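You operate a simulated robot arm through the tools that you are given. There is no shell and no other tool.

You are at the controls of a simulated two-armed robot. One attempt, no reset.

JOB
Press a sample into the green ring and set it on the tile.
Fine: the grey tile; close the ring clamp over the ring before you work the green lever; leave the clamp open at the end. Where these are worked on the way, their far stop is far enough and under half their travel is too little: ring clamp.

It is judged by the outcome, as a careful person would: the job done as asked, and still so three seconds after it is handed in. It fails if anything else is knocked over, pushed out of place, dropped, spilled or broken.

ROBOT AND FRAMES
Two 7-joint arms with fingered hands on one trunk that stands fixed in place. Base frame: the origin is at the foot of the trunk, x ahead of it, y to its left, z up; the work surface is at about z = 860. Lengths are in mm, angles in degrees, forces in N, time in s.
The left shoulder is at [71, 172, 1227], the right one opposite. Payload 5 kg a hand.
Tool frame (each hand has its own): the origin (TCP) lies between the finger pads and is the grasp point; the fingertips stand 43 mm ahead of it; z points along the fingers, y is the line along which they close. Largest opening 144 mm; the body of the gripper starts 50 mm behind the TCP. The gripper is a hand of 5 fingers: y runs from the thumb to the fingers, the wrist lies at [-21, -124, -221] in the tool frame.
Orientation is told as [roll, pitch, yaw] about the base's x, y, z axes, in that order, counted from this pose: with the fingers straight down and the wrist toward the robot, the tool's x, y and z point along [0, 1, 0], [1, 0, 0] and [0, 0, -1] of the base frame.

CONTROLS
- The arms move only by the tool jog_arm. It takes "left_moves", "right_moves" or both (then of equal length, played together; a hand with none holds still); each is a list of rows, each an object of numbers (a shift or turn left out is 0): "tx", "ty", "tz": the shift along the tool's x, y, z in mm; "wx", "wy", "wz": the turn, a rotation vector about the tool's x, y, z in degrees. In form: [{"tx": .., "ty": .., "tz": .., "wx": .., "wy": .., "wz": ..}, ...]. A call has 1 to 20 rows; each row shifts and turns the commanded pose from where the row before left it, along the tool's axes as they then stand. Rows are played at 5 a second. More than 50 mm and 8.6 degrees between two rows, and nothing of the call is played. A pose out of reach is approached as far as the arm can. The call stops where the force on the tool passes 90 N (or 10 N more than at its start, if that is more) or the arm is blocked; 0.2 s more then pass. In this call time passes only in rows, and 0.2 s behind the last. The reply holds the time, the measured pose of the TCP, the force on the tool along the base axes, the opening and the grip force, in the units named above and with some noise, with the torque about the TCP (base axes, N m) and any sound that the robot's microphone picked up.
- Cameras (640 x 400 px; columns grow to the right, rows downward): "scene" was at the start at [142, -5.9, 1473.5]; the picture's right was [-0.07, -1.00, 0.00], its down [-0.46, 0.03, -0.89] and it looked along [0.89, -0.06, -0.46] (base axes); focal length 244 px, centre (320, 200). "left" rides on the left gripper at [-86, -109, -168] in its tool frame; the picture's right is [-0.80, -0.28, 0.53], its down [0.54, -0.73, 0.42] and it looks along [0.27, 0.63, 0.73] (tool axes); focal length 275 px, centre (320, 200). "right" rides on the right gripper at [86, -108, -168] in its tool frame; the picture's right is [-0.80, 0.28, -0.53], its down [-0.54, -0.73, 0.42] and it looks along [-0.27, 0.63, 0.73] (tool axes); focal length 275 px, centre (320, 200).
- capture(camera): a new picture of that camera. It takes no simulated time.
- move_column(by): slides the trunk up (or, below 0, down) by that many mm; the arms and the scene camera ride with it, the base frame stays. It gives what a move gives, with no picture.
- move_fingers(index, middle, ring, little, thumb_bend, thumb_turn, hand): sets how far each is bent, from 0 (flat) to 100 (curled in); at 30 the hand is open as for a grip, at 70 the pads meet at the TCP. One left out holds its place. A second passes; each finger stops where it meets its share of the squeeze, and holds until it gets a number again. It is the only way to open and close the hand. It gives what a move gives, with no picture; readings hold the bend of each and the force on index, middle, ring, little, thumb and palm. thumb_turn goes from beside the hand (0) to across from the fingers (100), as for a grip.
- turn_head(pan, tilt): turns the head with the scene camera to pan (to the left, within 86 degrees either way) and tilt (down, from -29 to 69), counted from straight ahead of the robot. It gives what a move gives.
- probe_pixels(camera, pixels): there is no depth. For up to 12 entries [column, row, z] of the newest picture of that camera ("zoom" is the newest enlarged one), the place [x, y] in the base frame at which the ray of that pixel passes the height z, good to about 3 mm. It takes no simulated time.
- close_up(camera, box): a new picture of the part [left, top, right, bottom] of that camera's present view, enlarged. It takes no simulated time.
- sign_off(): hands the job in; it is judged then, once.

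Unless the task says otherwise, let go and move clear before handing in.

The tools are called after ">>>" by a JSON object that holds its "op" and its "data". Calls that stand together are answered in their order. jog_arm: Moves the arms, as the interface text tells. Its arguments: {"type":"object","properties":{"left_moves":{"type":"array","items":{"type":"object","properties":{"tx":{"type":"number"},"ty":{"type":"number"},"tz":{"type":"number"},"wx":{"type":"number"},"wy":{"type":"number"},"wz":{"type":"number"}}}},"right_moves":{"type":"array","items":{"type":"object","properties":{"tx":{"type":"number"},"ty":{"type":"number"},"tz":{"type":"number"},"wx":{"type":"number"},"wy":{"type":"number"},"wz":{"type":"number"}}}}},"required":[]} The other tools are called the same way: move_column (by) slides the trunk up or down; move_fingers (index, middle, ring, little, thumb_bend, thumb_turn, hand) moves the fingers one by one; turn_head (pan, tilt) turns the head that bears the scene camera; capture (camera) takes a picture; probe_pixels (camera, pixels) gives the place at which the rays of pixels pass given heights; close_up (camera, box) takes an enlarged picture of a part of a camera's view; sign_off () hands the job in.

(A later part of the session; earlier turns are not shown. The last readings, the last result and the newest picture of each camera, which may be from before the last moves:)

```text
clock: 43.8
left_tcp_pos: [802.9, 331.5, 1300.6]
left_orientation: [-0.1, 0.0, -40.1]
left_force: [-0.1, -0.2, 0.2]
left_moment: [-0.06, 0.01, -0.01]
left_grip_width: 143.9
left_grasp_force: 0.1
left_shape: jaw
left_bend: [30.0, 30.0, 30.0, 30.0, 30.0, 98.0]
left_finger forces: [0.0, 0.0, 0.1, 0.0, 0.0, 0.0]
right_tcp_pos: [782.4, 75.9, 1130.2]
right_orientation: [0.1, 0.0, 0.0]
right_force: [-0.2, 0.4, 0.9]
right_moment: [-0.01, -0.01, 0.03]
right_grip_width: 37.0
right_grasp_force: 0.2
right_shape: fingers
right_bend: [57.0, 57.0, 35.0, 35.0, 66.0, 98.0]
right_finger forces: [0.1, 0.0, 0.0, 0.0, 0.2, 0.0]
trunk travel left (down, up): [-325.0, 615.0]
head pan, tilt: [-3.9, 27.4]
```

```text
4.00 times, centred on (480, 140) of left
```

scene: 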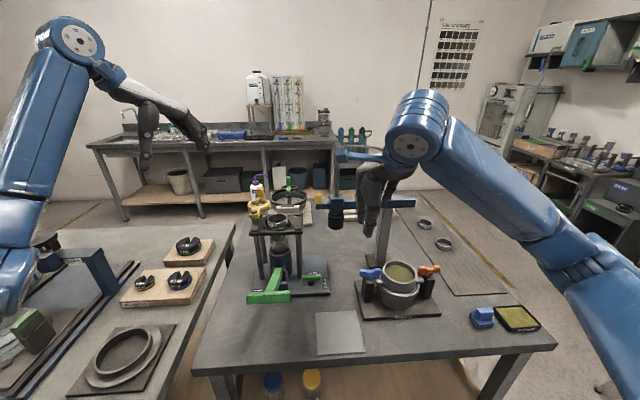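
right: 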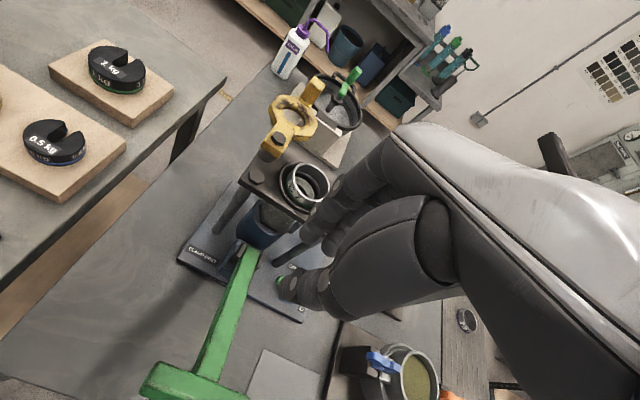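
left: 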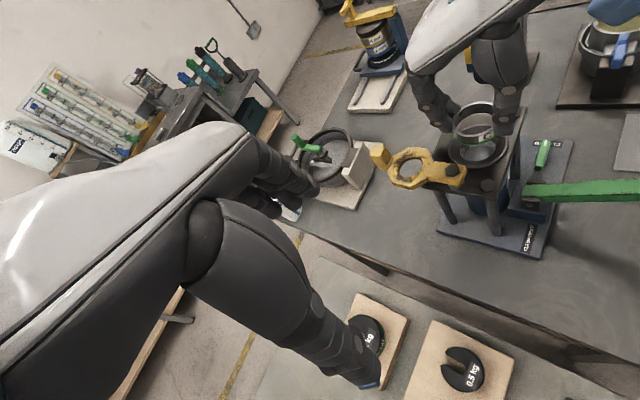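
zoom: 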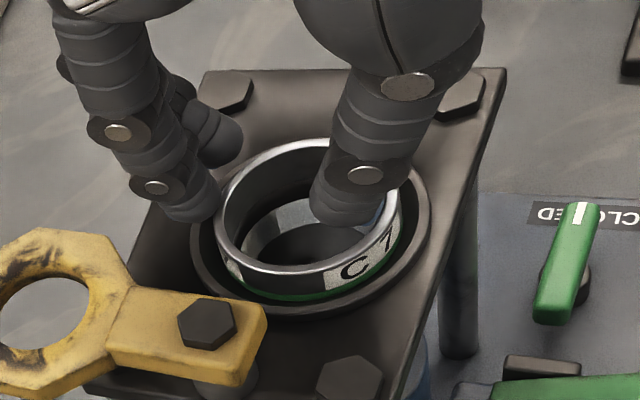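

The ring dropped back into the funnel. I'll raise the hand straight up and look again.

>>> {"op": "jog_arm", "data": {"right_moves": [{"tz": -20}, {"tz": -30}, {"tx": -30, "ty": -30}, {"tx": -40, "ty": -20}, {"tx": -45}, {"tx": -45}]}}

>>> {"op": "close_up", "data": {"camera": "scene", "box": [250, 200, 310, 240]}}

>>> {"op": "close_up", "data": {"camera": "left", "box": [445, 110, 525, 180]}}

>>> {"op": "close_up", "data": {"camera": "right", "box": [0, 60, 320, 260]}}

```text
clock: 45.1
left_tcp_pos: [803.6, 332.6, 1298.4]
left_orientation: [-0.4, -0.2, -40.4]
left_force: [0.3, -1.4, 1.2]
left_moment: [0.25, -0.02, -0.01]
left_grip_width: 143.8
left_grasp_force: 0.1
left_shape: jaw
left_bend: [30.0, 30.0, 30.0, 30.0, 30.0, 98.0]
left_finger forces: [0.0, 0.1, 0.0, 0.0, 0.0, 0.0]
right_tcp_pos: [721.6, -17.7, 1179.2]
right_orientation: [1.0, -0.1, 3.5]
right_force: [-1.7, 73.3, -6.2]
right_moment: [2.81, 0.61, 6.57]
right_grip_width: 37.5
right_grasp_force: 36.8
right_shape: fingers
right_bend: [57.0, 58.0, 32.0, 35.0, 66.0, 98.0]
right_finger forces: [0.1, 0.0, 73.5, 0.1, 0.0, 0.1]
trunk travel left (down, up): [-325.0, 615.0]
head pan, tilt: [-3.9, 27.4]
stopped in row 6 (right hand): the force on the tool passed its limit at 105 N (the readings are from after the stop); the commanded pose is now the measured one
```

```text
10.00 times, centred on (280, 220) of scene
```

zoom: 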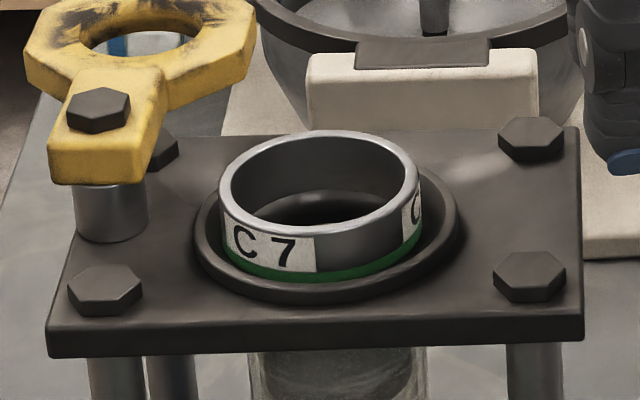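

```text
5.71 times, centred on (485, 145) of left
```

zoom: 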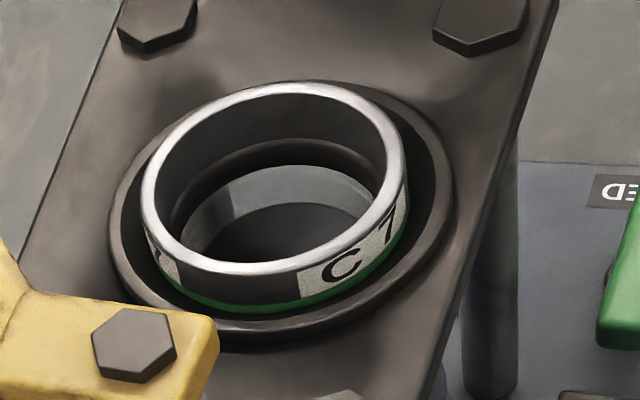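

```text
2.00 times, centred on (160, 160) of right
```

zoom: 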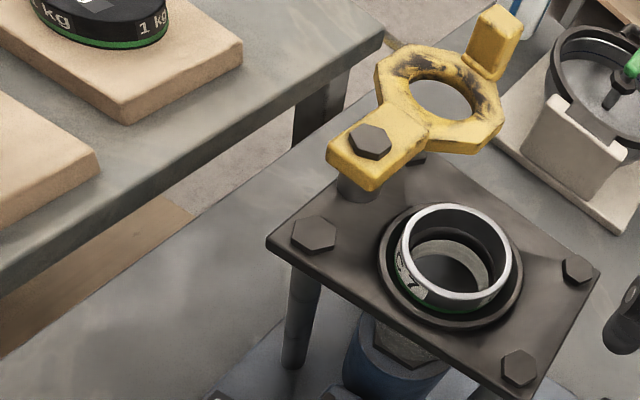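

The right hand was blocked: the ring finger met the tamper with 73 N. I'll back off in +y immediately and then look.

>>> {"op": "jog_arm", "data": {"right_moves": [{"tx": 12}, {"tx": 12}]}}

>>> {"op": "capture", "data": {"camera": "scene"}}

>>> {"op": "close_up", "data": {"camera": "scene", "box": [280, 140, 430, 280]}}

>>> {"op": "capture", "data": {"camera": "left"}}

```text
clock: 45.7
left_tcp_pos: [803.0, 329.4, 1299.5]
left_orientation: [-0.1, 0.0, -40.2]
left_force: [0.0, 0.1, -0.3]
left_moment: [0.0, 0.01, -0.02]
left_grip_width: 143.8
left_grasp_force: 0.0
left_shape: jaw
left_bend: [30.0, 30.0, 30.0, 30.0, 30.0, 98.0]
left_finger forces: [0.0, 0.0, 0.0, 0.0, 0.0, 0.0]
right_tcp_pos: [725.5, -11.9, 1181.5]
right_orientation: [0.7, -0.1, 1.6]
right_force: [0.6, 11.1, -1.4]
right_moment: [0.53, 0.18, 1.03]
right_grip_width: 37.7
right_grasp_force: 5.6
right_shape: fingers
right_bend: [57.0, 59.0, 33.0, 35.0, 66.0, 98.0]
right_finger forces: [0.0, 0.1, 11.8, 0.0, 0.1, 0.0]
trunk travel left (down, up): [-325.0, 615.0]
head pan, tilt: [-3.9, 27.4]
```

```text
taken
```

scene: 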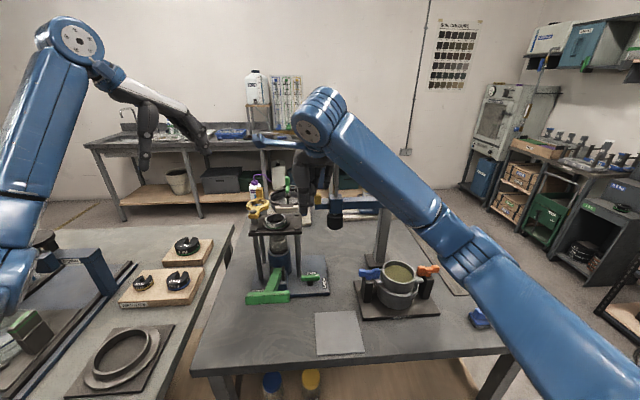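

```text
2.86 times, centred on (355, 210) of scene
```

zoom: 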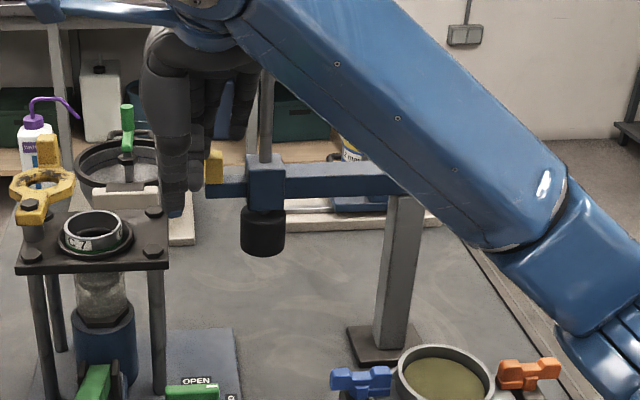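

```text
taken
```

left: 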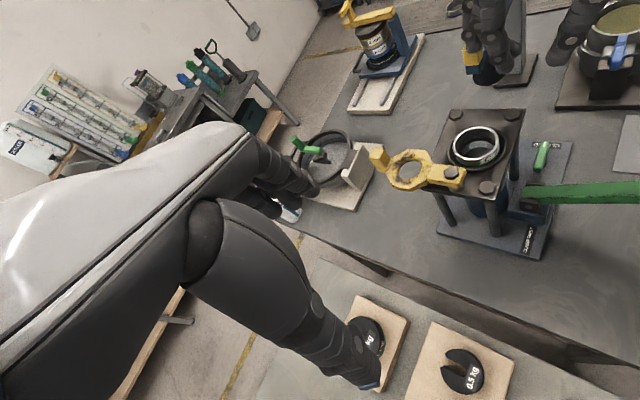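

The finger still touches the tamper's yellow block at 11 N. I'll move off it in +y first, then straight back in -x.

>>> {"op": "jog_arm", "data": {"right_moves": [{"tx": 12}, {"ty": -30}, {"ty": -40}, {"ty": -40}]}}

>>> {"op": "jog_arm", "data": {"right_moves": [{"tx": -45}, {"tx": -45}, {"tx": -45}, {"tx": -45}]}}

>>> {"op": "capture", "data": {"camera": "scene"}}

>>> {"op": "close_up", "data": {"camera": "scene", "box": [310, 140, 430, 280]}}

>>> {"op": "close_up", "data": {"camera": "scene", "box": [250, 200, 310, 240]}}

```text
clock: 46.7
left_tcp_pos: [802.7, 329.2, 1301.3]
left_orientation: [0.0, 0.0, -40.2]
left_force: [-0.3, -0.7, 0.5]
left_moment: [0.02, -0.03, 0.01]
left_grip_width: 144.0
left_grasp_force: 0.3
left_shape: jaw
left_bend: [30.0, 30.0, 30.0, 30.0, 30.0, 98.0]
left_finger forces: [0.0, 0.0, 0.0, 0.0, 0.0, 0.1]
right_tcp_pos: [612.4, -0.7, 1183.1]
right_orientation: [0.8, -0.2, 2.0]
right_force: [-1.2, -0.7, -0.5]
right_moment: [0.01, 0.01, -0.04]
right_grip_width: 37.5
right_grasp_force: 0.0
right_shape: fingers
right_bend: [57.0, 57.0, 35.0, 35.0, 66.0, 98.0]
right_finger forces: [0.0, 0.0, 0.0, 0.0, 0.0, 0.0]
trunk travel left (down, up): [-325.0, 615.0]
head pan, tilt: [-3.9, 27.4]
```

```text
clock: 47.7
left_tcp_pos: [802.0, 328.0, 1300.6]
left_orientation: [0.2, 0.0, -40.2]
left_force: [-1.3, -1.1, 0.2]
left_moment: [0.07, -0.04, -0.02]
left_grip_width: 143.8
left_grasp_force: 0.1
left_shape: jaw
left_bend: [30.0, 30.0, 30.0, 30.0, 30.0, 98.0]
left_finger forces: [0.0, 0.1, 0.0, 0.0, 0.0, 0.0]
right_tcp_pos: [618.9, -184.3, 1177.4]
right_orientation: [0.9, -0.2, 2.1]
right_force: [-0.2, -0.4, 0.6]
right_moment: [0.07, -0.05, -0.02]
right_grip_width: 37.5
right_grasp_force: 0.1
right_shape: fingers
right_bend: [57.0, 57.0, 35.0, 35.0, 66.0, 98.0]
right_finger forces: [0.0, 0.0, 0.1, 0.0, 0.0, 0.0]
trunk travel left (down, up): [-325.0, 615.0]
head pan, tilt: [-3.9, 27.4]
```

```text
taken
```

scene: 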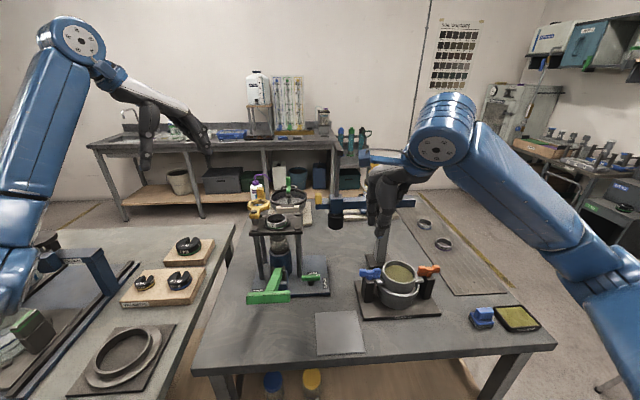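

```text
2.86 times, centred on (370, 210) of scene
```

zoom: 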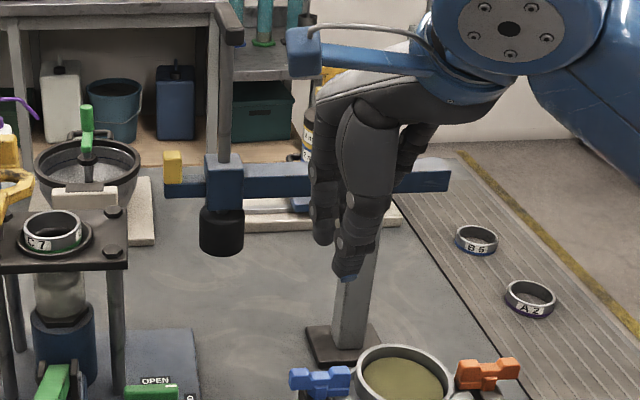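

```text
10.00 times, centred on (280, 220) of scene
```

zoom: 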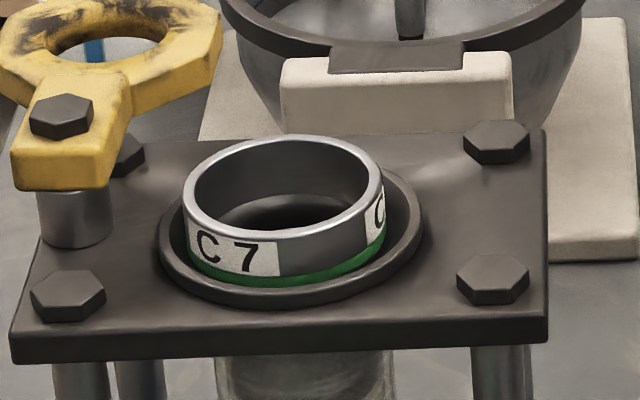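

The tamper is where it was (yellow block still at zoom (173,165)), and the ring is now centred but still tipped up on its -y side by about 4 mm. I'll straighten the right hand and press down on that high side again with the index tip.

>>> {"op": "move_fingers", "data": {"hand": "right", "index": 61, "middle": 35, "thumb_bend": 61}}

>>> {"op": "jog_arm", "data": {"right_moves": [{"wz": 2.1, "wy": -0.9}, {"tx": 46}, {"tx": 46}, {"tx": 46}, {"tx": 46}, {"tx": 46}]}}

```text
clock: 48.7
left_tcp_pos: [803.3, 328.9, 1299.9]
left_orientation: [-0.1, 0.0, -40.2]
left_force: [0.9, -0.6, -0.2]
left_moment: [0.01, -0.03, 0.0]
left_grip_width: 143.7
left_grasp_force: 0.1
left_shape: jaw
left_bend: [30.0, 30.0, 30.0, 30.0, 30.0, 98.0]
left_finger forces: [0.0, 0.1, 0.0, 0.0, 0.0, 0.0]
right_tcp_pos: [619.7, -181.5, 1178.4]
right_orientation: [0.8, 0.0, 2.1]
right_force: [-0.6, -0.6, 0.0]
right_moment: [-0.02, 0.01, -0.01]
right_grip_width: 38.8
right_grasp_force: 0.0
right_shape: fingers
right_bend: [61.0, 35.0, 35.0, 35.0, 61.0, 98.0]
right_finger forces: [0.0, 0.0, 0.0, 0.0, 0.0, 0.0]
trunk travel left (down, up): [-325.0, 615.0]
head pan, tilt: [-3.9, 27.4]
```

```text
clock: 50.1
left_tcp_pos: [802.3, 332.3, 1298.9]
left_orientation: [-0.2, 0.0, -40.2]
left_force: [1.4, -0.3, 0.7]
left_moment: [-0.05, 0.0, 0.03]
left_grip_width: 143.8
left_grasp_force: 0.1
left_shape: jaw
left_bend: [30.0, 30.0, 30.0, 30.0, 30.0, 98.0]
left_finger forces: [0.0, 0.0, 0.0, 0.0, 0.1, 0.1]
right_tcp_pos: [621.3, 48.4, 1174.7]
right_orientation: [-0.2, -0.1, -0.2]
right_force: [-0.4, 0.2, 0.7]
right_moment: [-0.04, -0.01, -0.01]
right_grip_width: 38.8
right_grasp_force: 0.1
right_shape: fingers
right_bend: [61.0, 35.0, 35.0, 35.0, 61.0, 98.0]
right_finger forces: [0.0, 0.0, 0.1, 0.0, 0.0, 0.1]
trunk travel left (down, up): [-325.0, 615.0]
head pan, tilt: [-3.9, 27.4]
```

>>> {"op": "jog_arm", "data": {"right_moves": [{"ty": 45}, {"ty": 45}, {"ty": 43, "tx": -2}, {"tz": 20}, {"tz": 14}]}}

>>> {"op": "close_up", "data": {"camera": "left", "box": [430, 90, 530, 190]}}

>>> {"op": "close_up", "data": {"camera": "scene", "box": [245, 190, 325, 240]}}

>>> {"op": "close_up", "data": {"camera": "right", "box": [200, 150, 360, 330]}}

```text
clock: 51.3
left_tcp_pos: [803.5, 330.1, 1299.2]
left_orientation: [-0.2, 0.0, -40.2]
left_force: [0.0, -0.9, 0.0]
left_moment: [0.02, 0.01, 0.04]
left_grip_width: 144.2
left_grasp_force: 0.0
left_shape: jaw
left_bend: [30.0, 30.0, 30.0, 30.0, 30.0, 98.0]
left_finger forces: [0.0, 0.1, 0.1, 0.1, 0.0, 0.1]
right_tcp_pos: [753.0, 46.6, 1143.4]
right_orientation: [-0.1, -0.1, 0.1]
right_force: [0.2, -0.1, 0.1]
right_moment: [-0.01, -0.03, 0.0]
right_grip_width: 39.0
right_grasp_force: 0.1
right_shape: fingers
right_bend: [61.0, 35.0, 35.0, 35.0, 61.0, 98.0]
right_finger forces: [0.0, 0.0, 0.0, 0.0, 0.1, 0.0]
trunk travel left (down, up): [-325.0, 615.0]
head pan, tilt: [-3.9, 27.4]
```

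```text
4.00 times, centred on (480, 140) of left
```

zoom: 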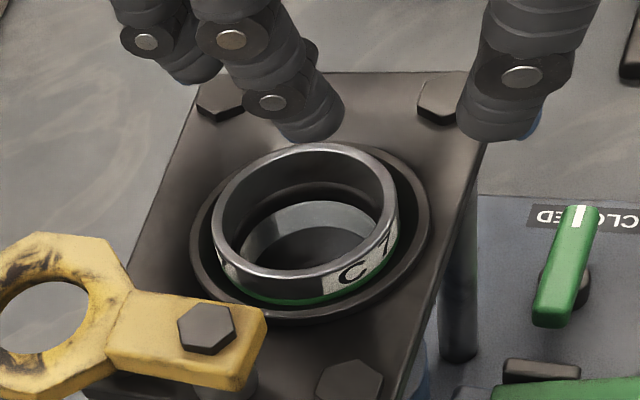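

```text
8.00 times, centred on (285, 215) of scene
```

zoom: 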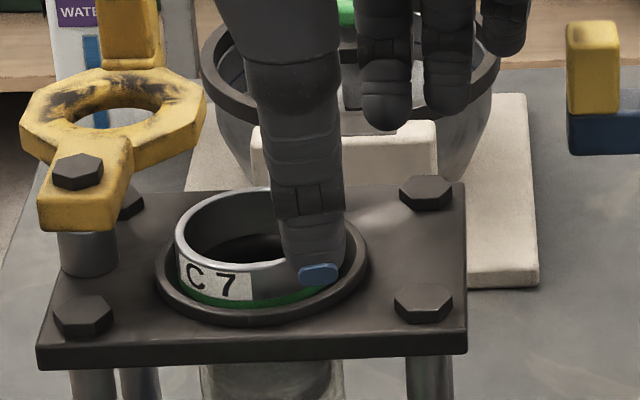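

```text
2.22 times, centred on (280, 240) of right
```

zoom: 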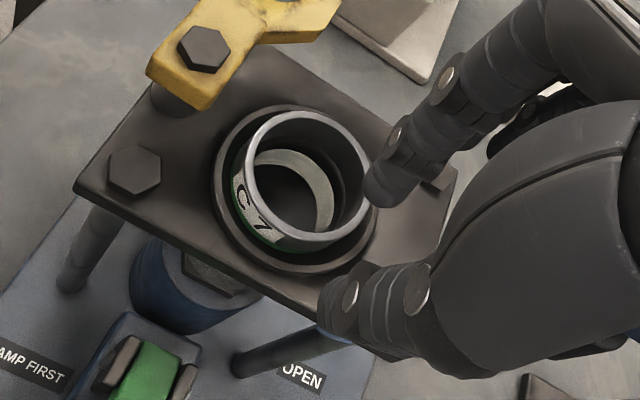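

>>> {"op": "jog_arm", "data": {"right_moves": [{"tz": 6}, {"tz": 4}]}}

>>> {"op": "jog_arm", "data": {"right_moves": [{"tz": 2.5}]}}

>>> {"op": "jog_arm", "data": {"right_moves": [{"tz": 2.5}]}}

>>> {"op": "close_up", "data": {"camera": "left", "box": [430, 90, 530, 190]}}

>>> {"op": "close_up", "data": {"camera": "scene", "box": [245, 190, 325, 240]}}

```text
clock: 51.9
left_tcp_pos: [803.7, 330.6, 1300.7]
left_orientation: [0.0, 0.1, -40.2]
left_force: [-0.2, 0.5, -0.7]
left_moment: [0.0, 0.0, 0.0]
left_grip_width: 144.1
left_grasp_force: 0.1
left_shape: jaw
left_bend: [30.0, 30.0, 30.0, 30.0, 30.0, 98.0]
left_finger forces: [0.0, 0.0, 0.0, 0.0, 0.0, 0.0]
right_tcp_pos: [753.8, 47.3, 1133.0]
right_orientation: [-0.1, 0.0, 0.0]
right_force: [0.2, -0.1, -0.3]
right_moment: [0.02, 0.02, 0.0]
right_grip_width: 38.9
right_grasp_force: 0.0
right_shape: fingers
right_bend: [61.0, 35.0, 35.0, 35.0, 61.0, 98.0]
right_finger forces: [0.0, 0.0, 0.0, 0.0, 0.0, 0.0]
trunk travel left (down, up): [-325.0, 615.0]
head pan, tilt: [-3.9, 27.4]
```

```text
clock: 52.3
left_tcp_pos: [802.4, 329.1, 1301.3]
left_orientation: [-0.1, 0.1, -40.2]
left_force: [-0.5, -0.2, -0.2]
left_moment: [-0.01, 0.02, -0.01]
left_grip_width: 143.9
left_grasp_force: 0.1
left_shape: jaw
left_bend: [30.0, 30.0, 30.0, 30.0, 30.0, 98.0]
left_finger forces: [0.1, 0.0, 0.0, 0.0, 0.0, 0.0]
right_tcp_pos: [753.5, 48.3, 1131.5]
right_orientation: [-0.1, -0.2, -0.1]
right_force: [1.4, 0.2, 5.3]
right_moment: [0.02, -0.2, -0.03]
right_grip_width: 38.9
right_grasp_force: 1.9
right_shape: fingers
right_bend: [61.0, 35.0, 35.0, 35.0, 61.0, 98.0]
right_finger forces: [5.2, 0.0, 0.0, 0.0, 0.0, 0.0]
trunk travel left (down, up): [-325.0, 615.0]
head pan, tilt: [-3.9, 27.4]
```

```text
clock: 52.7
left_tcp_pos: [800.6, 329.6, 1302.1]
left_orientation: [0.0, -0.1, -40.3]
left_force: [0.0, 0.4, 0.0]
left_moment: [-0.02, -0.01, 0.01]
left_grip_width: 144.0
left_grasp_force: 0.1
left_shape: jaw
left_bend: [30.0, 30.0, 30.0, 30.0, 30.0, 98.0]
left_finger forces: [0.0, 0.0, 0.1, 0.1, 0.0, 0.0]
right_tcp_pos: [751.9, 47.7, 1132.5]
right_orientation: [0.0, -0.4, -0.1]
right_force: [2.3, -0.7, 19.2]
right_moment: [0.18, -0.7, -0.03]
right_grip_width: 39.4
right_grasp_force: 10.1
right_shape: fingers
right_bend: [61.0, 35.0, 35.0, 35.0, 61.0, 98.0]
right_finger forces: [19.6, 0.0, 0.0, 0.1, 0.1, 0.1]
trunk travel left (down, up): [-325.0, 615.0]
head pan, tilt: [-3.9, 27.4]
```

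```text
4.00 times, centred on (480, 140) of left
```

zoom: 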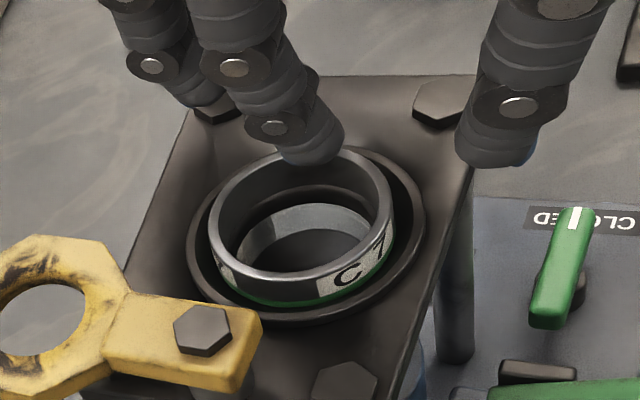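

```text
8.00 times, centred on (285, 215) of scene
```

zoom: 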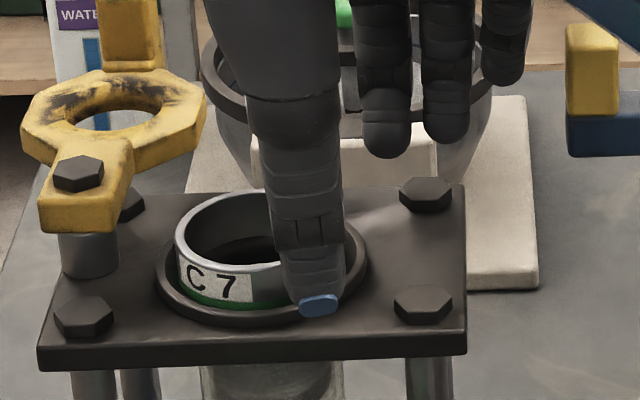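

The ring rim has dropped slightly under 19 N. I'll press a little more and then check.

>>> {"op": "jog_arm", "data": {"right_moves": [{"tz": 2.5}]}}

>>> {"op": "jog_arm", "data": {"right_moves": [{"tz": 2}]}}

>>> {"op": "close_up", "data": {"camera": "scene", "box": [245, 190, 325, 240]}}

>>> {"op": "close_up", "data": {"camera": "left", "box": [430, 90, 530, 190]}}

```text
clock: 53.1
left_tcp_pos: [800.4, 330.5, 1303.4]
left_orientation: [0.1, -0.1, -40.2]
left_force: [-0.4, 0.1, 0.0]
left_moment: [-0.03, 0.03, 0.02]
left_grip_width: 143.8
left_grasp_force: 0.0
left_shape: jaw
left_bend: [30.0, 30.0, 30.0, 30.0, 30.0, 98.0]
left_finger forces: [0.0, 0.1, 0.0, 0.0, 0.0, 0.0]
right_tcp_pos: [751.5, 47.5, 1132.5]
right_orientation: [0.2, -0.6, -0.2]
right_force: [5.1, -1.5, 38.3]
right_moment: [0.28, -1.38, -0.07]
right_grip_width: 40.2
right_grasp_force: 19.1
right_shape: fingers
right_bend: [60.0, 35.0, 35.0, 35.0, 61.0, 98.0]
right_finger forces: [37.4, 0.0, 0.0, 0.1, 0.0, 0.0]
trunk travel left (down, up): [-325.0, 615.0]
head pan, tilt: [-3.9, 27.4]
```

```text
clock: 53.5
left_tcp_pos: [798.1, 329.9, 1303.6]
left_orientation: [0.1, -0.1, -40.2]
left_force: [-0.7, -1.1, -0.8]
left_moment: [0.0, 0.01, 0.03]
left_grip_width: 144.0
left_grasp_force: 0.0
left_shape: jaw
left_bend: [30.0, 30.0, 30.0, 30.0, 30.0, 98.0]
left_finger forces: [0.0, 0.1, 0.1, 0.1, 0.0, 0.0]
right_tcp_pos: [749.5, 47.6, 1131.7]
right_orientation: [0.1, -0.6, 0.0]
right_force: [5.1, -1.1, 53.4]
right_moment: [0.42, -2.05, -0.09]
right_grip_width: 41.2
right_grasp_force: 26.1
right_shape: fingers
right_bend: [59.0, 35.0, 35.0, 35.0, 61.0, 98.0]
right_finger forces: [53.7, 0.0, 0.0, 0.0, 0.0, 0.1]
trunk travel left (down, up): [-325.0, 615.0]
head pan, tilt: [-3.9, 27.4]
```

```text
8.00 times, centred on (285, 215) of scene
```

zoom: 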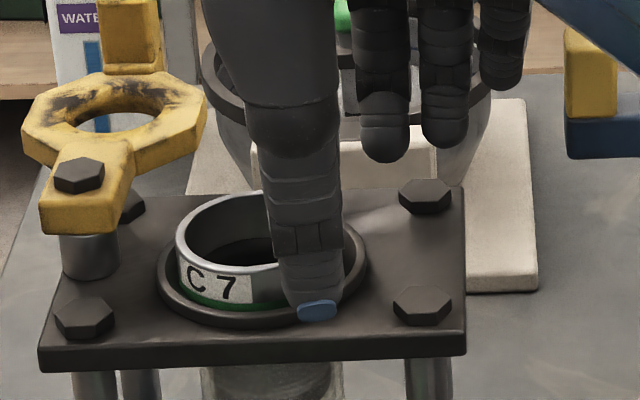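

```text
4.00 times, centred on (480, 140) of left
```

zoom: 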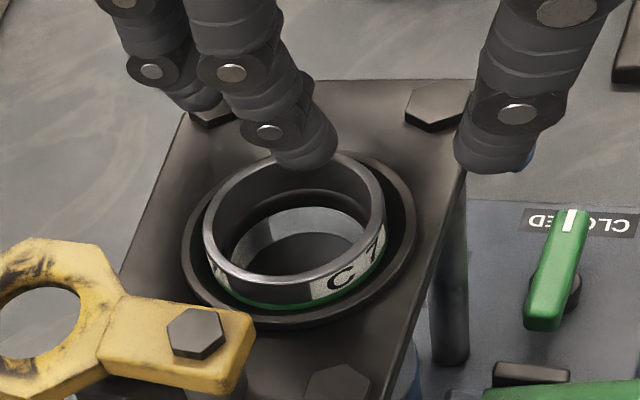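

No further motion at 53 N, so I'll release, back out in -x first, and look again.

>>> {"op": "jog_arm", "data": {"right_moves": [{"tz": -8}, {"tz": -25}, {"tz": -15}, {"ty": -45}, {"ty": -45}, {"ty": -45}, {"tx": -45}, {"tx": -45}, {"tx": -45}, {"tx": -45}, {"tx": -45}]}}

>>> {"op": "close_up", "data": {"camera": "scene", "box": [250, 200, 310, 240]}}

>>> {"op": "close_up", "data": {"camera": "left", "box": [445, 110, 525, 180]}}

>>> {"op": "close_up", "data": {"camera": "right", "box": [0, 0, 320, 200]}}

```text
clock: 55.9
left_tcp_pos: [800.4, 328.7, 1301.2]
left_orientation: [0.0, 0.0, -40.2]
left_force: [-0.8, -0.3, 0.5]
left_moment: [0.08, -0.03, 0.02]
left_grip_width: 144.0
left_grasp_force: 0.1
left_shape: jaw
left_bend: [30.0, 30.0, 30.0, 30.0, 30.0, 98.0]
left_finger forces: [0.0, 0.0, 0.1, 0.0, 0.1, 0.0]
right_tcp_pos: [616.8, -180.1, 1173.5]
right_orientation: [0.1, -0.2, 0.0]
right_force: [-0.8, -0.3, 0.2]
right_moment: [0.07, -0.01, -0.01]
right_grip_width: 39.0
right_grasp_force: 0.0
right_shape: fingers
right_bend: [61.0, 35.0, 35.0, 35.0, 61.0, 98.0]
right_finger forces: [0.1, 0.0, 0.0, 0.0, 0.0, 0.0]
trunk travel left (down, up): [-325.0, 615.0]
head pan, tilt: [-3.9, 27.4]
```

```text
10.00 times, centred on (280, 220) of scene
```

zoom: 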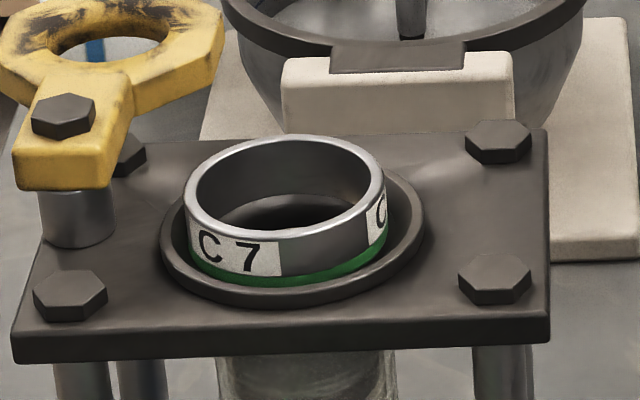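

```text
5.71 times, centred on (485, 145) of left
```

zoom: 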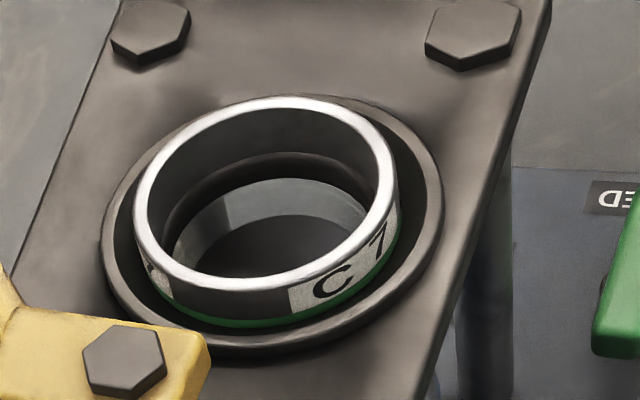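

```text
2.00 times, centred on (160, 100) of right
```

zoom: 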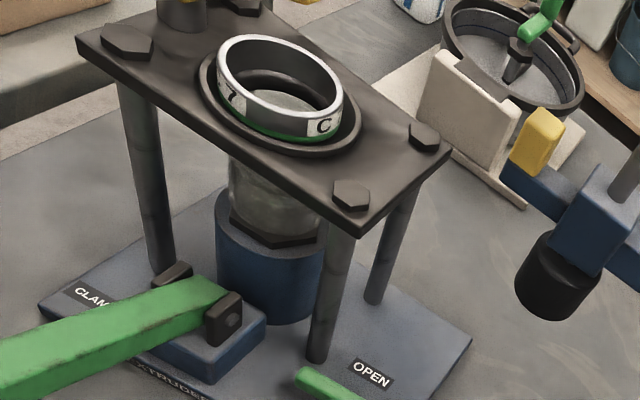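

>>> {"op": "close_up", "data": {"camera": "scene", "box": [262, 207, 294, 233]}}

>>> {"op": "close_up", "data": {"camera": "right", "box": [80, 0, 200, 90]}}

>>> {"op": "close_up", "data": {"camera": "left", "box": [455, 120, 515, 180]}}

```text
15.38 times, centred on (278, 220) of scene
```

zoom: 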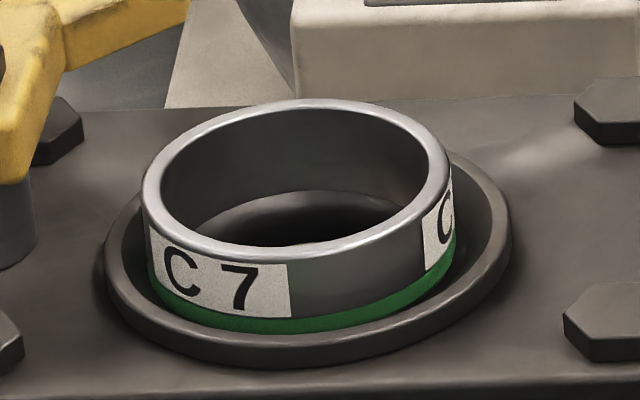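

```text
4.44 times, centred on (140, 45) of right
```

zoom: 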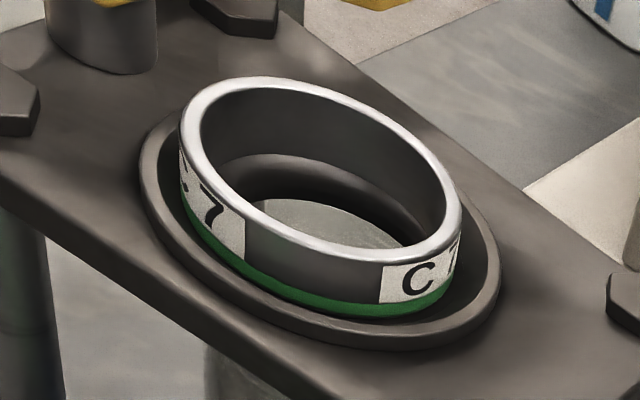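

```text
6.67 times, centred on (485, 150) of left
```

zoom: 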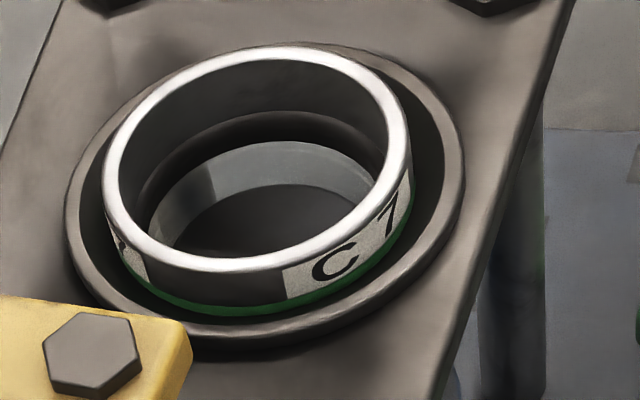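

The ring now reads level (rim slope matches the seat's) and centred within ~2 mm. I'll check the clamp's underside height against the ring's top before swinging it.

>>> {"op": "probe_pixels", "data": {"camera": "scene", "pixels": [[254, 218.8, 1080], [254, 218.8, 1090], [254, 218.8, 1100], [254, 215.5, 1090], [254, 215.5, 1100], [255.3, 224.3, 1064], [277.2, 209.8, 1084], [277, 223.7, 1084], [267.2, 218, 1084], [286.8, 218, 1084]]}}

>>> {"op": "close_up", "data": {"camera": "left", "box": [365, 130, 475, 210]}}

>>> {"op": "close_up", "data": {"camera": "scene", "box": [240, 185, 280, 235]}}

```text
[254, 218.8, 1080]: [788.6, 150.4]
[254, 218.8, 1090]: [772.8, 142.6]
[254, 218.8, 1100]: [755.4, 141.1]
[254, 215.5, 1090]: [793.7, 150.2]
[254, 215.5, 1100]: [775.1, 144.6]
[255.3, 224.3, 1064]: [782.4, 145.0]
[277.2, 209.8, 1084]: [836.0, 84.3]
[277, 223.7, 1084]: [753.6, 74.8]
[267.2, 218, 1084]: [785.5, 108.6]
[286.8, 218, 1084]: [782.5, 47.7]
```

```text
5.00 times, centred on (420, 170) of left
```

zoom: 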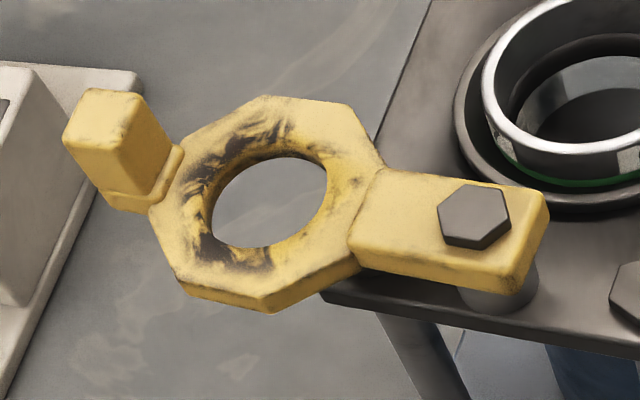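

```text
8.00 times, centred on (260, 210) of scene
```

zoom: 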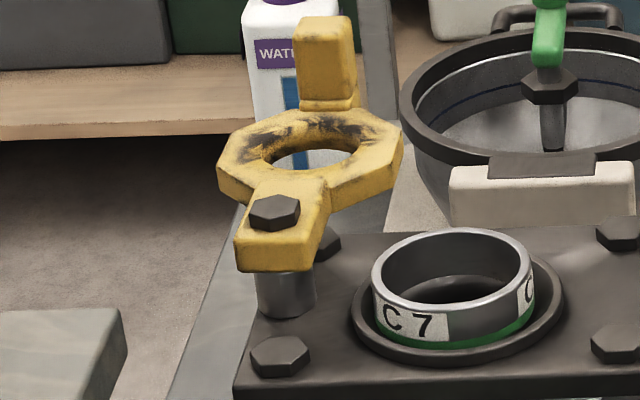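

The clamp's underside is at about z 1090 and the ring's top at about 1084, so the clamp should swing over it. I'll use the left index as a pusher on the clamp's yellow tab at about (905,140,1101–1131): first shape the hand and approach behind the tab.

>>> {"op": "move_fingers", "data": {"hand": "left", "index": 61, "middle": 61, "ring": 61, "little": 61, "thumb_bend": 61}}

>>> {"op": "jog_arm", "data": {"left_moves": [{"tx": -5.3, "ty": 34.5, "tz": 25}, {"tx": -5.3, "ty": 34.5, "tz": 25}, {"tx": -5.3, "ty": 34.5, "tz": 25}, {"tx": -5.3, "ty": 34.5, "tz": 20}]}}

>>> {"op": "capture", "data": {"camera": "left"}}

>>> {"op": "capture", "data": {"camera": "scene"}}

>>> {"op": "capture", "data": {"camera": "right"}}

```text
clock: 56.9
left_tcp_pos: [803.8, 330.4, 1299.1]
left_orientation: [-0.1, 0.0, -40.2]
left_force: [0.2, 0.4, -0.5]
left_moment: [0.03, -0.01, -0.04]
left_grip_width: 39.5
left_grasp_force: 0.0
left_shape: fingers
left_bend: [61.0, 61.0, 61.0, 61.0, 61.0, 98.0]
left_finger forces: [0.1, 0.0, 0.1, 0.0, 0.0, 0.0]
right_tcp_pos: [618.9, -179.5, 1174.1]
right_orientation: [-0.1, 0.0, -0.1]
right_force: [0.1, -0.9, 0.3]
right_moment: [-0.01, 0.02, 0.01]
right_grip_width: 39.0
right_grasp_force: 0.2
right_shape: fingers
right_bend: [61.0, 35.0, 35.0, 35.0, 61.0, 98.0]
right_finger forces: [0.1, 0.0, 0.1, 0.0, 0.1, 0.1]
trunk travel left (down, up): [-325.0, 615.0]
head pan, tilt: [-3.9, 27.4]
```

```text
clock: 57.9
left_tcp_pos: [895.3, 222.2, 1205.7]
left_orientation: [0.0, 0.1, -40.1]
left_force: [0.4, -0.5, 0.4]
left_moment: [0.0, 0.03, -0.03]
left_grip_width: 39.1
left_grasp_force: 0.1
left_shape: fingers
left_bend: [61.0, 61.0, 61.0, 61.0, 61.0, 98.0]
left_finger forces: [0.0, 0.0, 0.0, 0.1, 0.0, 0.0]
right_tcp_pos: [621.1, -179.6, 1173.5]
right_orientation: [0.0, 0.0, 0.1]
right_force: [0.3, -0.7, 0.1]
right_moment: [0.08, 0.07, -0.01]
right_grip_width: 39.2
right_grasp_force: 0.0
right_shape: fingers
right_bend: [61.0, 35.0, 35.0, 35.0, 61.0, 98.0]
right_finger forces: [0.1, 0.0, 0.1, 0.0, 0.0, 0.0]
trunk travel left (down, up): [-325.0, 615.0]
head pan, tilt: [-3.9, 27.4]
```

```text
taken
```

left: 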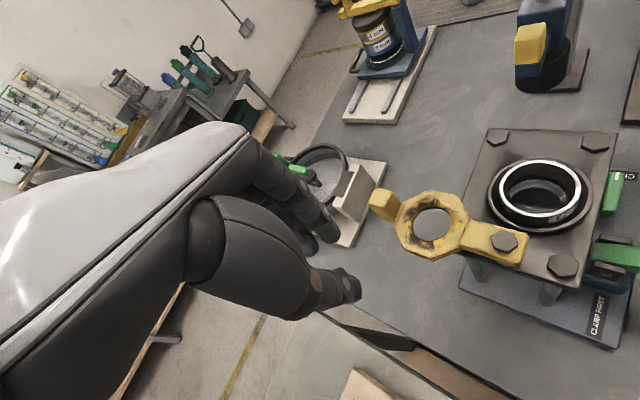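

```text
taken
```

scene: 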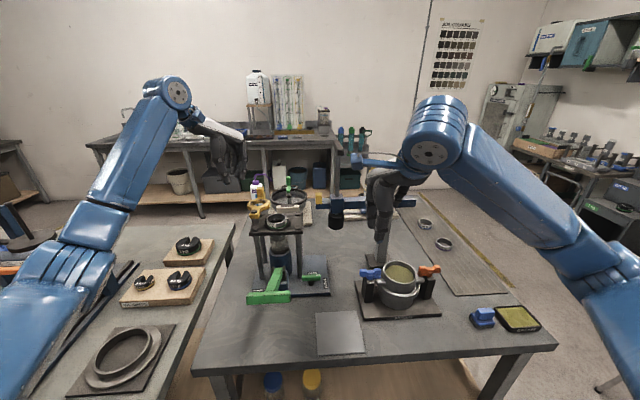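

```text
taken
```

right: 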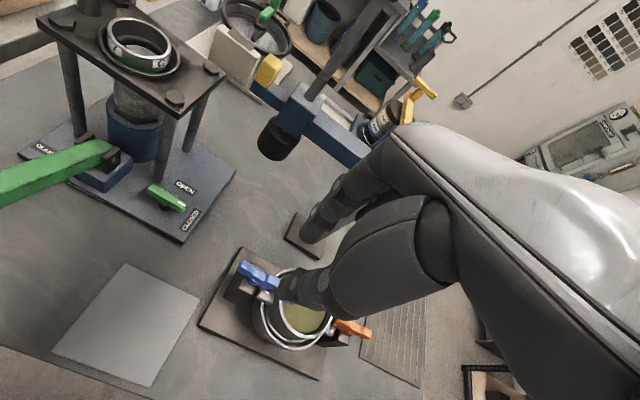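

>>> {"op": "probe_pixels", "data": {"camera": "scene", "pixels": [[289, 180, 950], [289, 180, 1000], [289, 180, 1050], [289, 180, 1100], [256, 180, 1000], [256, 180, 1050]]}}

>>> {"op": "probe_pixels", "data": {"camera": "left", "pixels": [[296, 171, 950], [296, 171, 1000], [296, 171, 1050], [296, 171, 1100], [383, 203, 1125], [432, 224, 1101], [506, 241, 1108], [540, 190, 1084]]}}

>>> {"op": "close_up", "data": {"camera": "left", "box": [240, 130, 480, 300]}}

```text
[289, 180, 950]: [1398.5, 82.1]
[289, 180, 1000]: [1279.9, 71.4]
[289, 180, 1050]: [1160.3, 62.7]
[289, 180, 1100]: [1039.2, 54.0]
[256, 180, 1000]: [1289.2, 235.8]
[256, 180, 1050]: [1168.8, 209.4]
```

```text
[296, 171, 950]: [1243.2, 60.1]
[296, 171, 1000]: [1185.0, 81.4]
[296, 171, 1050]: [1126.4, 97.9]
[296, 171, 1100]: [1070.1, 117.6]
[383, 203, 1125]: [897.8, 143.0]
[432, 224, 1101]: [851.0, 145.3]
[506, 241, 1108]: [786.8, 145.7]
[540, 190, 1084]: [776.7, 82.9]
```

```text
2.35 times, centred on (360, 215) of left
```

zoom: 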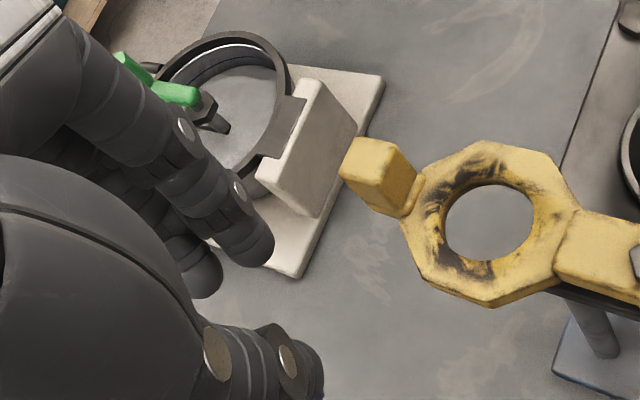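

The tab's base is at about (900,141), the octagon centre (851,145) and the bolt (787,146). I'll lower the index beside the tab's left side and bring it close.

>>> {"op": "jog_arm", "data": {"left_moves": [{"tz": 25}, {"tz": 24}, {"tx": -18.8, "ty": 11.8}]}}

>>> {"op": "close_up", "data": {"camera": "left", "box": [240, 130, 480, 300]}}

>>> {"op": "close_up", "data": {"camera": "scene", "box": [220, 150, 320, 240]}}

>>> {"op": "close_up", "data": {"camera": "right", "box": [0, 0, 200, 120]}}

```text
clock: 58.7
left_tcp_pos: [890.5, 198.7, 1157.6]
left_orientation: [0.0, 0.0, -40.1]
left_force: [0.4, 0.8, 0.1]
left_moment: [0.03, -0.04, -0.01]
left_grip_width: 39.2
left_grasp_force: 0.1
left_shape: fingers
left_bend: [61.0, 61.0, 61.0, 61.0, 61.0, 98.0]
left_finger forces: [0.0, 0.0, 0.0, 0.0, 0.1, 0.0]
right_tcp_pos: [617.2, -180.4, 1173.9]
right_orientation: [0.1, -0.2, 0.0]
right_force: [0.0, -0.6, -0.3]
right_moment: [0.04, -0.01, 0.0]
right_grip_width: 38.9
right_grasp_force: 0.0
right_shape: fingers
right_bend: [61.0, 35.0, 35.0, 35.0, 61.0, 98.0]
right_finger forces: [0.1, 0.0, 0.1, 0.0, 0.0, 0.1]
trunk travel left (down, up): [-325.0, 615.0]
head pan, tilt: [-3.9, 27.4]
```

```text
2.35 times, centred on (360, 215) of left
```

zoom: 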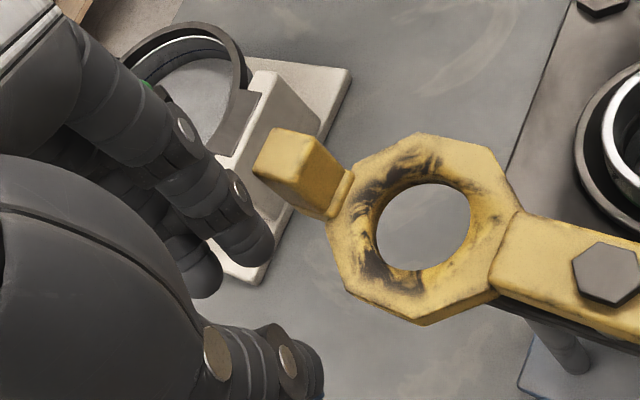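

```text
4.44 times, centred on (270, 195) of scene
```

zoom: 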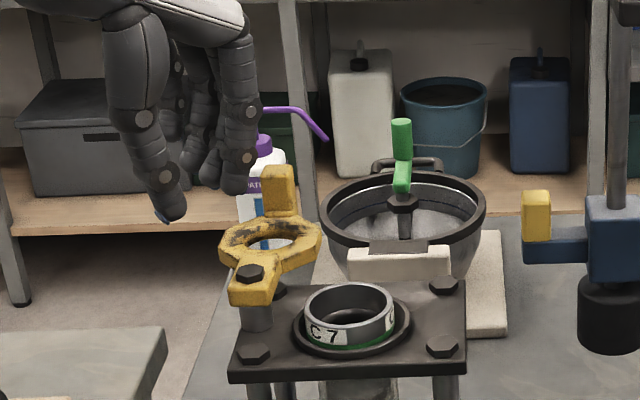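

```text
3.20 times, centred on (100, 60) of right
```

zoom: 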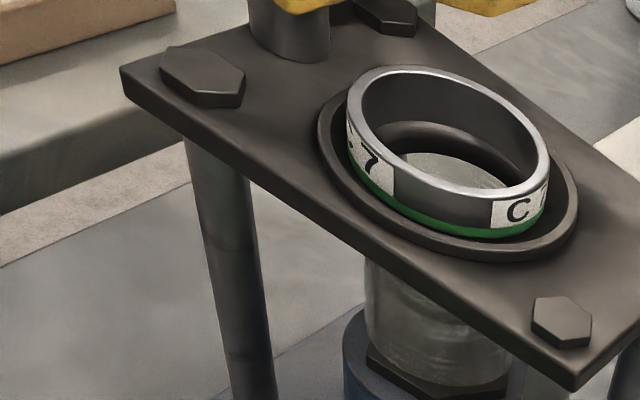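

The index is right beside the tab with a gap of a few mm. I'll begin pushing it along the clamp's arc in short batches, watching forces.

>>> {"op": "jog_arm", "data": {"left_moves": [{"tx": -14.1, "ty": 9.8}, {"tx": -11.9, "ty": 10.6}, {"tx": -13.1, "ty": 8.9}]}}

>>> {"op": "close_up", "data": {"camera": "left", "box": [240, 130, 480, 300]}}

>>> {"op": "close_up", "data": {"camera": "scene", "box": [220, 150, 320, 240]}}

```text
clock: 59.5
left_tcp_pos: [888.1, 152.6, 1155.9]
left_orientation: [0.0, 0.0, -40.1]
left_force: [-0.2, -0.5, -0.6]
left_moment: [0.02, 0.01, 0.01]
left_grip_width: 39.1
left_grasp_force: 0.0
left_shape: fingers
left_bend: [61.0, 61.0, 61.0, 61.0, 61.0, 98.0]
left_finger forces: [0.0, 0.1, 0.0, 0.0, 0.1, 0.0]
right_tcp_pos: [618.3, -180.2, 1173.5]
right_orientation: [-0.1, 0.1, 0.0]
right_force: [0.0, 0.8, -0.4]
right_moment: [0.0, 0.02, 0.01]
right_grip_width: 38.8
right_grasp_force: 0.0
right_shape: fingers
right_bend: [61.0, 35.0, 35.0, 35.0, 61.0, 98.0]
right_finger forces: [0.0, 0.0, 0.1, 0.0, 0.0, 0.0]
trunk travel left (down, up): [-325.0, 615.0]
head pan, tilt: [-3.9, 27.4]
```

```text
2.35 times, centred on (360, 215) of left
```

zoom: 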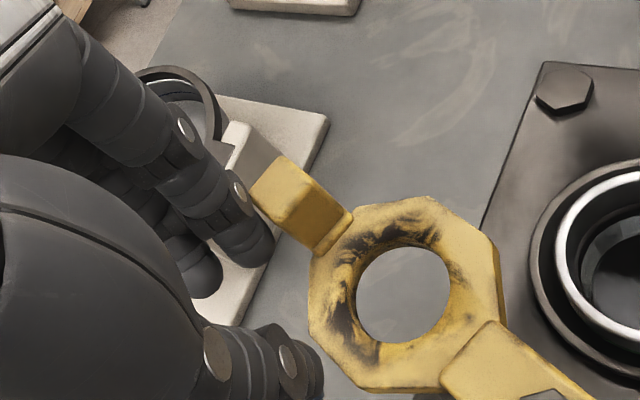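

```text
4.44 times, centred on (270, 195) of scene
```

zoom: 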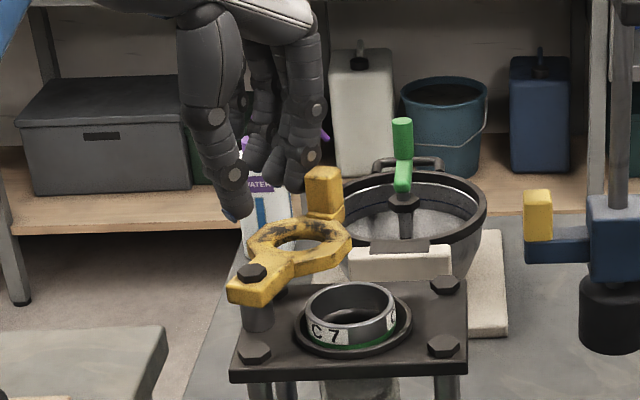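

The clamp swings freely with the tab. I'll continue along the arc.

>>> {"op": "jog_arm", "data": {"left_moves": [{"tx": -14.3, "ty": 6.9}, {"tx": -15.1, "ty": 5.0}, {"tx": -15.6, "ty": 2.7}, {"tx": -15.9, "ty": 0.6}]}}

>>> {"op": "close_up", "data": {"camera": "left", "box": [240, 130, 480, 300]}}

>>> {"op": "close_up", "data": {"camera": "scene", "box": [220, 150, 320, 240]}}

```text
clock: 60.5
left_tcp_pos: [859.9, 96.4, 1156.5]
left_orientation: [0.0, -0.1, -40.3]
left_force: [0.2, 1.0, 0.2]
left_moment: [0.01, -0.02, 0.02]
left_grip_width: 38.8
left_grasp_force: 0.6
left_shape: fingers
left_bend: [61.0, 61.0, 61.0, 61.0, 61.0, 98.0]
left_finger forces: [0.4, 0.0, 0.0, 0.1, 0.1, 0.1]
right_tcp_pos: [619.1, -178.6, 1173.8]
right_orientation: [-0.1, -0.1, 0.0]
right_force: [-0.7, 0.0, -0.1]
right_moment: [0.04, -0.03, -0.01]
right_grip_width: 39.0
right_grasp_force: 0.2
right_shape: fingers
right_bend: [61.0, 35.0, 35.0, 35.0, 61.0, 98.0]
right_finger forces: [0.0, 0.0, 0.1, 0.1, 0.0, 0.0]
trunk travel left (down, up): [-325.0, 615.0]
head pan, tilt: [-3.9, 27.4]
```

```text
2.35 times, centred on (360, 215) of left
```

zoom: 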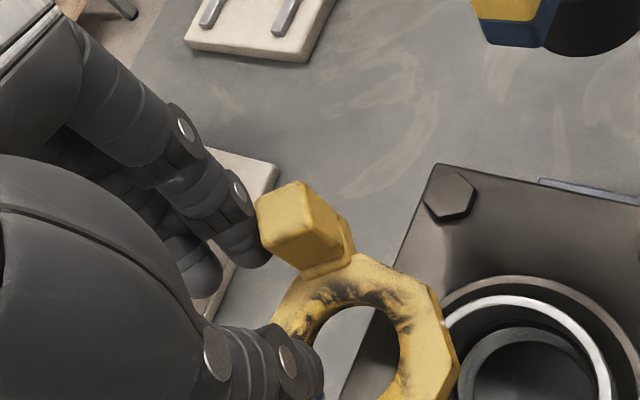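

```text
4.44 times, centred on (270, 195) of scene
```

zoom: 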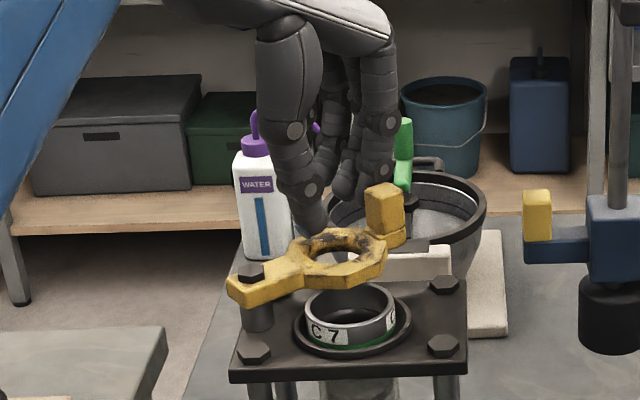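

>>> {"op": "jog_arm", "data": {"left_moves": [{"tx": -15.7, "ty": -1.6}, {"tx": -15.5, "ty": -3.9}]}}

>>> {"op": "close_up", "data": {"camera": "left", "box": [240, 130, 480, 300]}}

>>> {"op": "close_up", "data": {"camera": "scene", "box": [230, 180, 320, 240]}}

```text
clock: 61.1
left_tcp_pos: [835.9, 75.7, 1156.0]
left_orientation: [-0.1, 0.0, -40.1]
left_force: [0.1, 0.0, -0.3]
left_moment: [0.02, 0.01, 0.0]
left_grip_width: 39.3
left_grasp_force: 0.0
left_shape: fingers
left_bend: [61.0, 61.0, 61.0, 61.0, 61.0, 98.0]
left_finger forces: [0.0, 0.0, 0.0, 0.0, 0.1, 0.0]
right_tcp_pos: [617.7, -180.4, 1172.8]
right_orientation: [-0.1, -0.1, -0.1]
right_force: [0.5, 0.2, 0.2]
right_moment: [0.0, 0.0, 0.02]
right_grip_width: 39.2
right_grasp_force: 0.1
right_shape: fingers
right_bend: [61.0, 35.0, 35.0, 35.0, 61.0, 98.0]
right_finger forces: [0.1, 0.1, 0.0, 0.0, 0.0, 0.0]
trunk travel left (down, up): [-325.0, 615.0]
head pan, tilt: [-3.9, 27.4]
```

```text
2.35 times, centred on (360, 215) of left
```

zoom: 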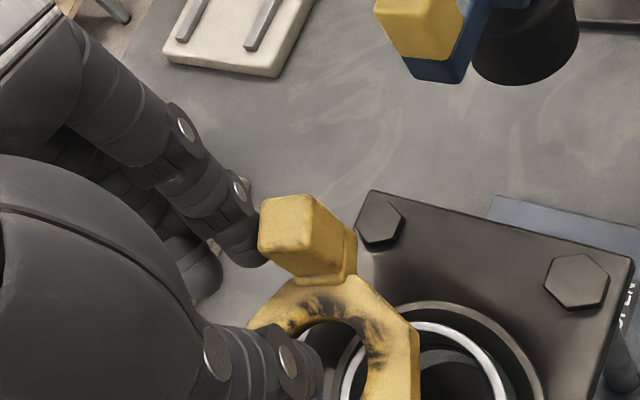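

```text
6.67 times, centred on (275, 210) of scene
```

zoom: 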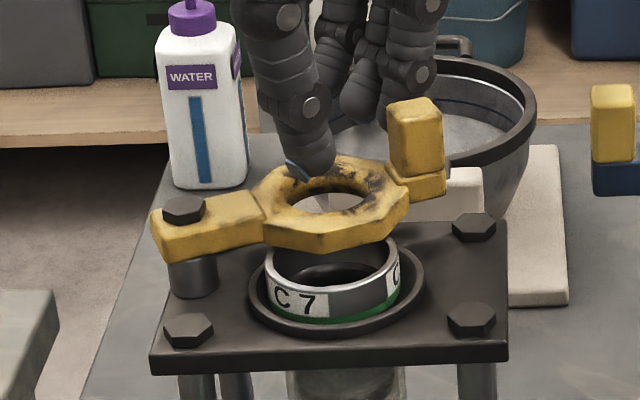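

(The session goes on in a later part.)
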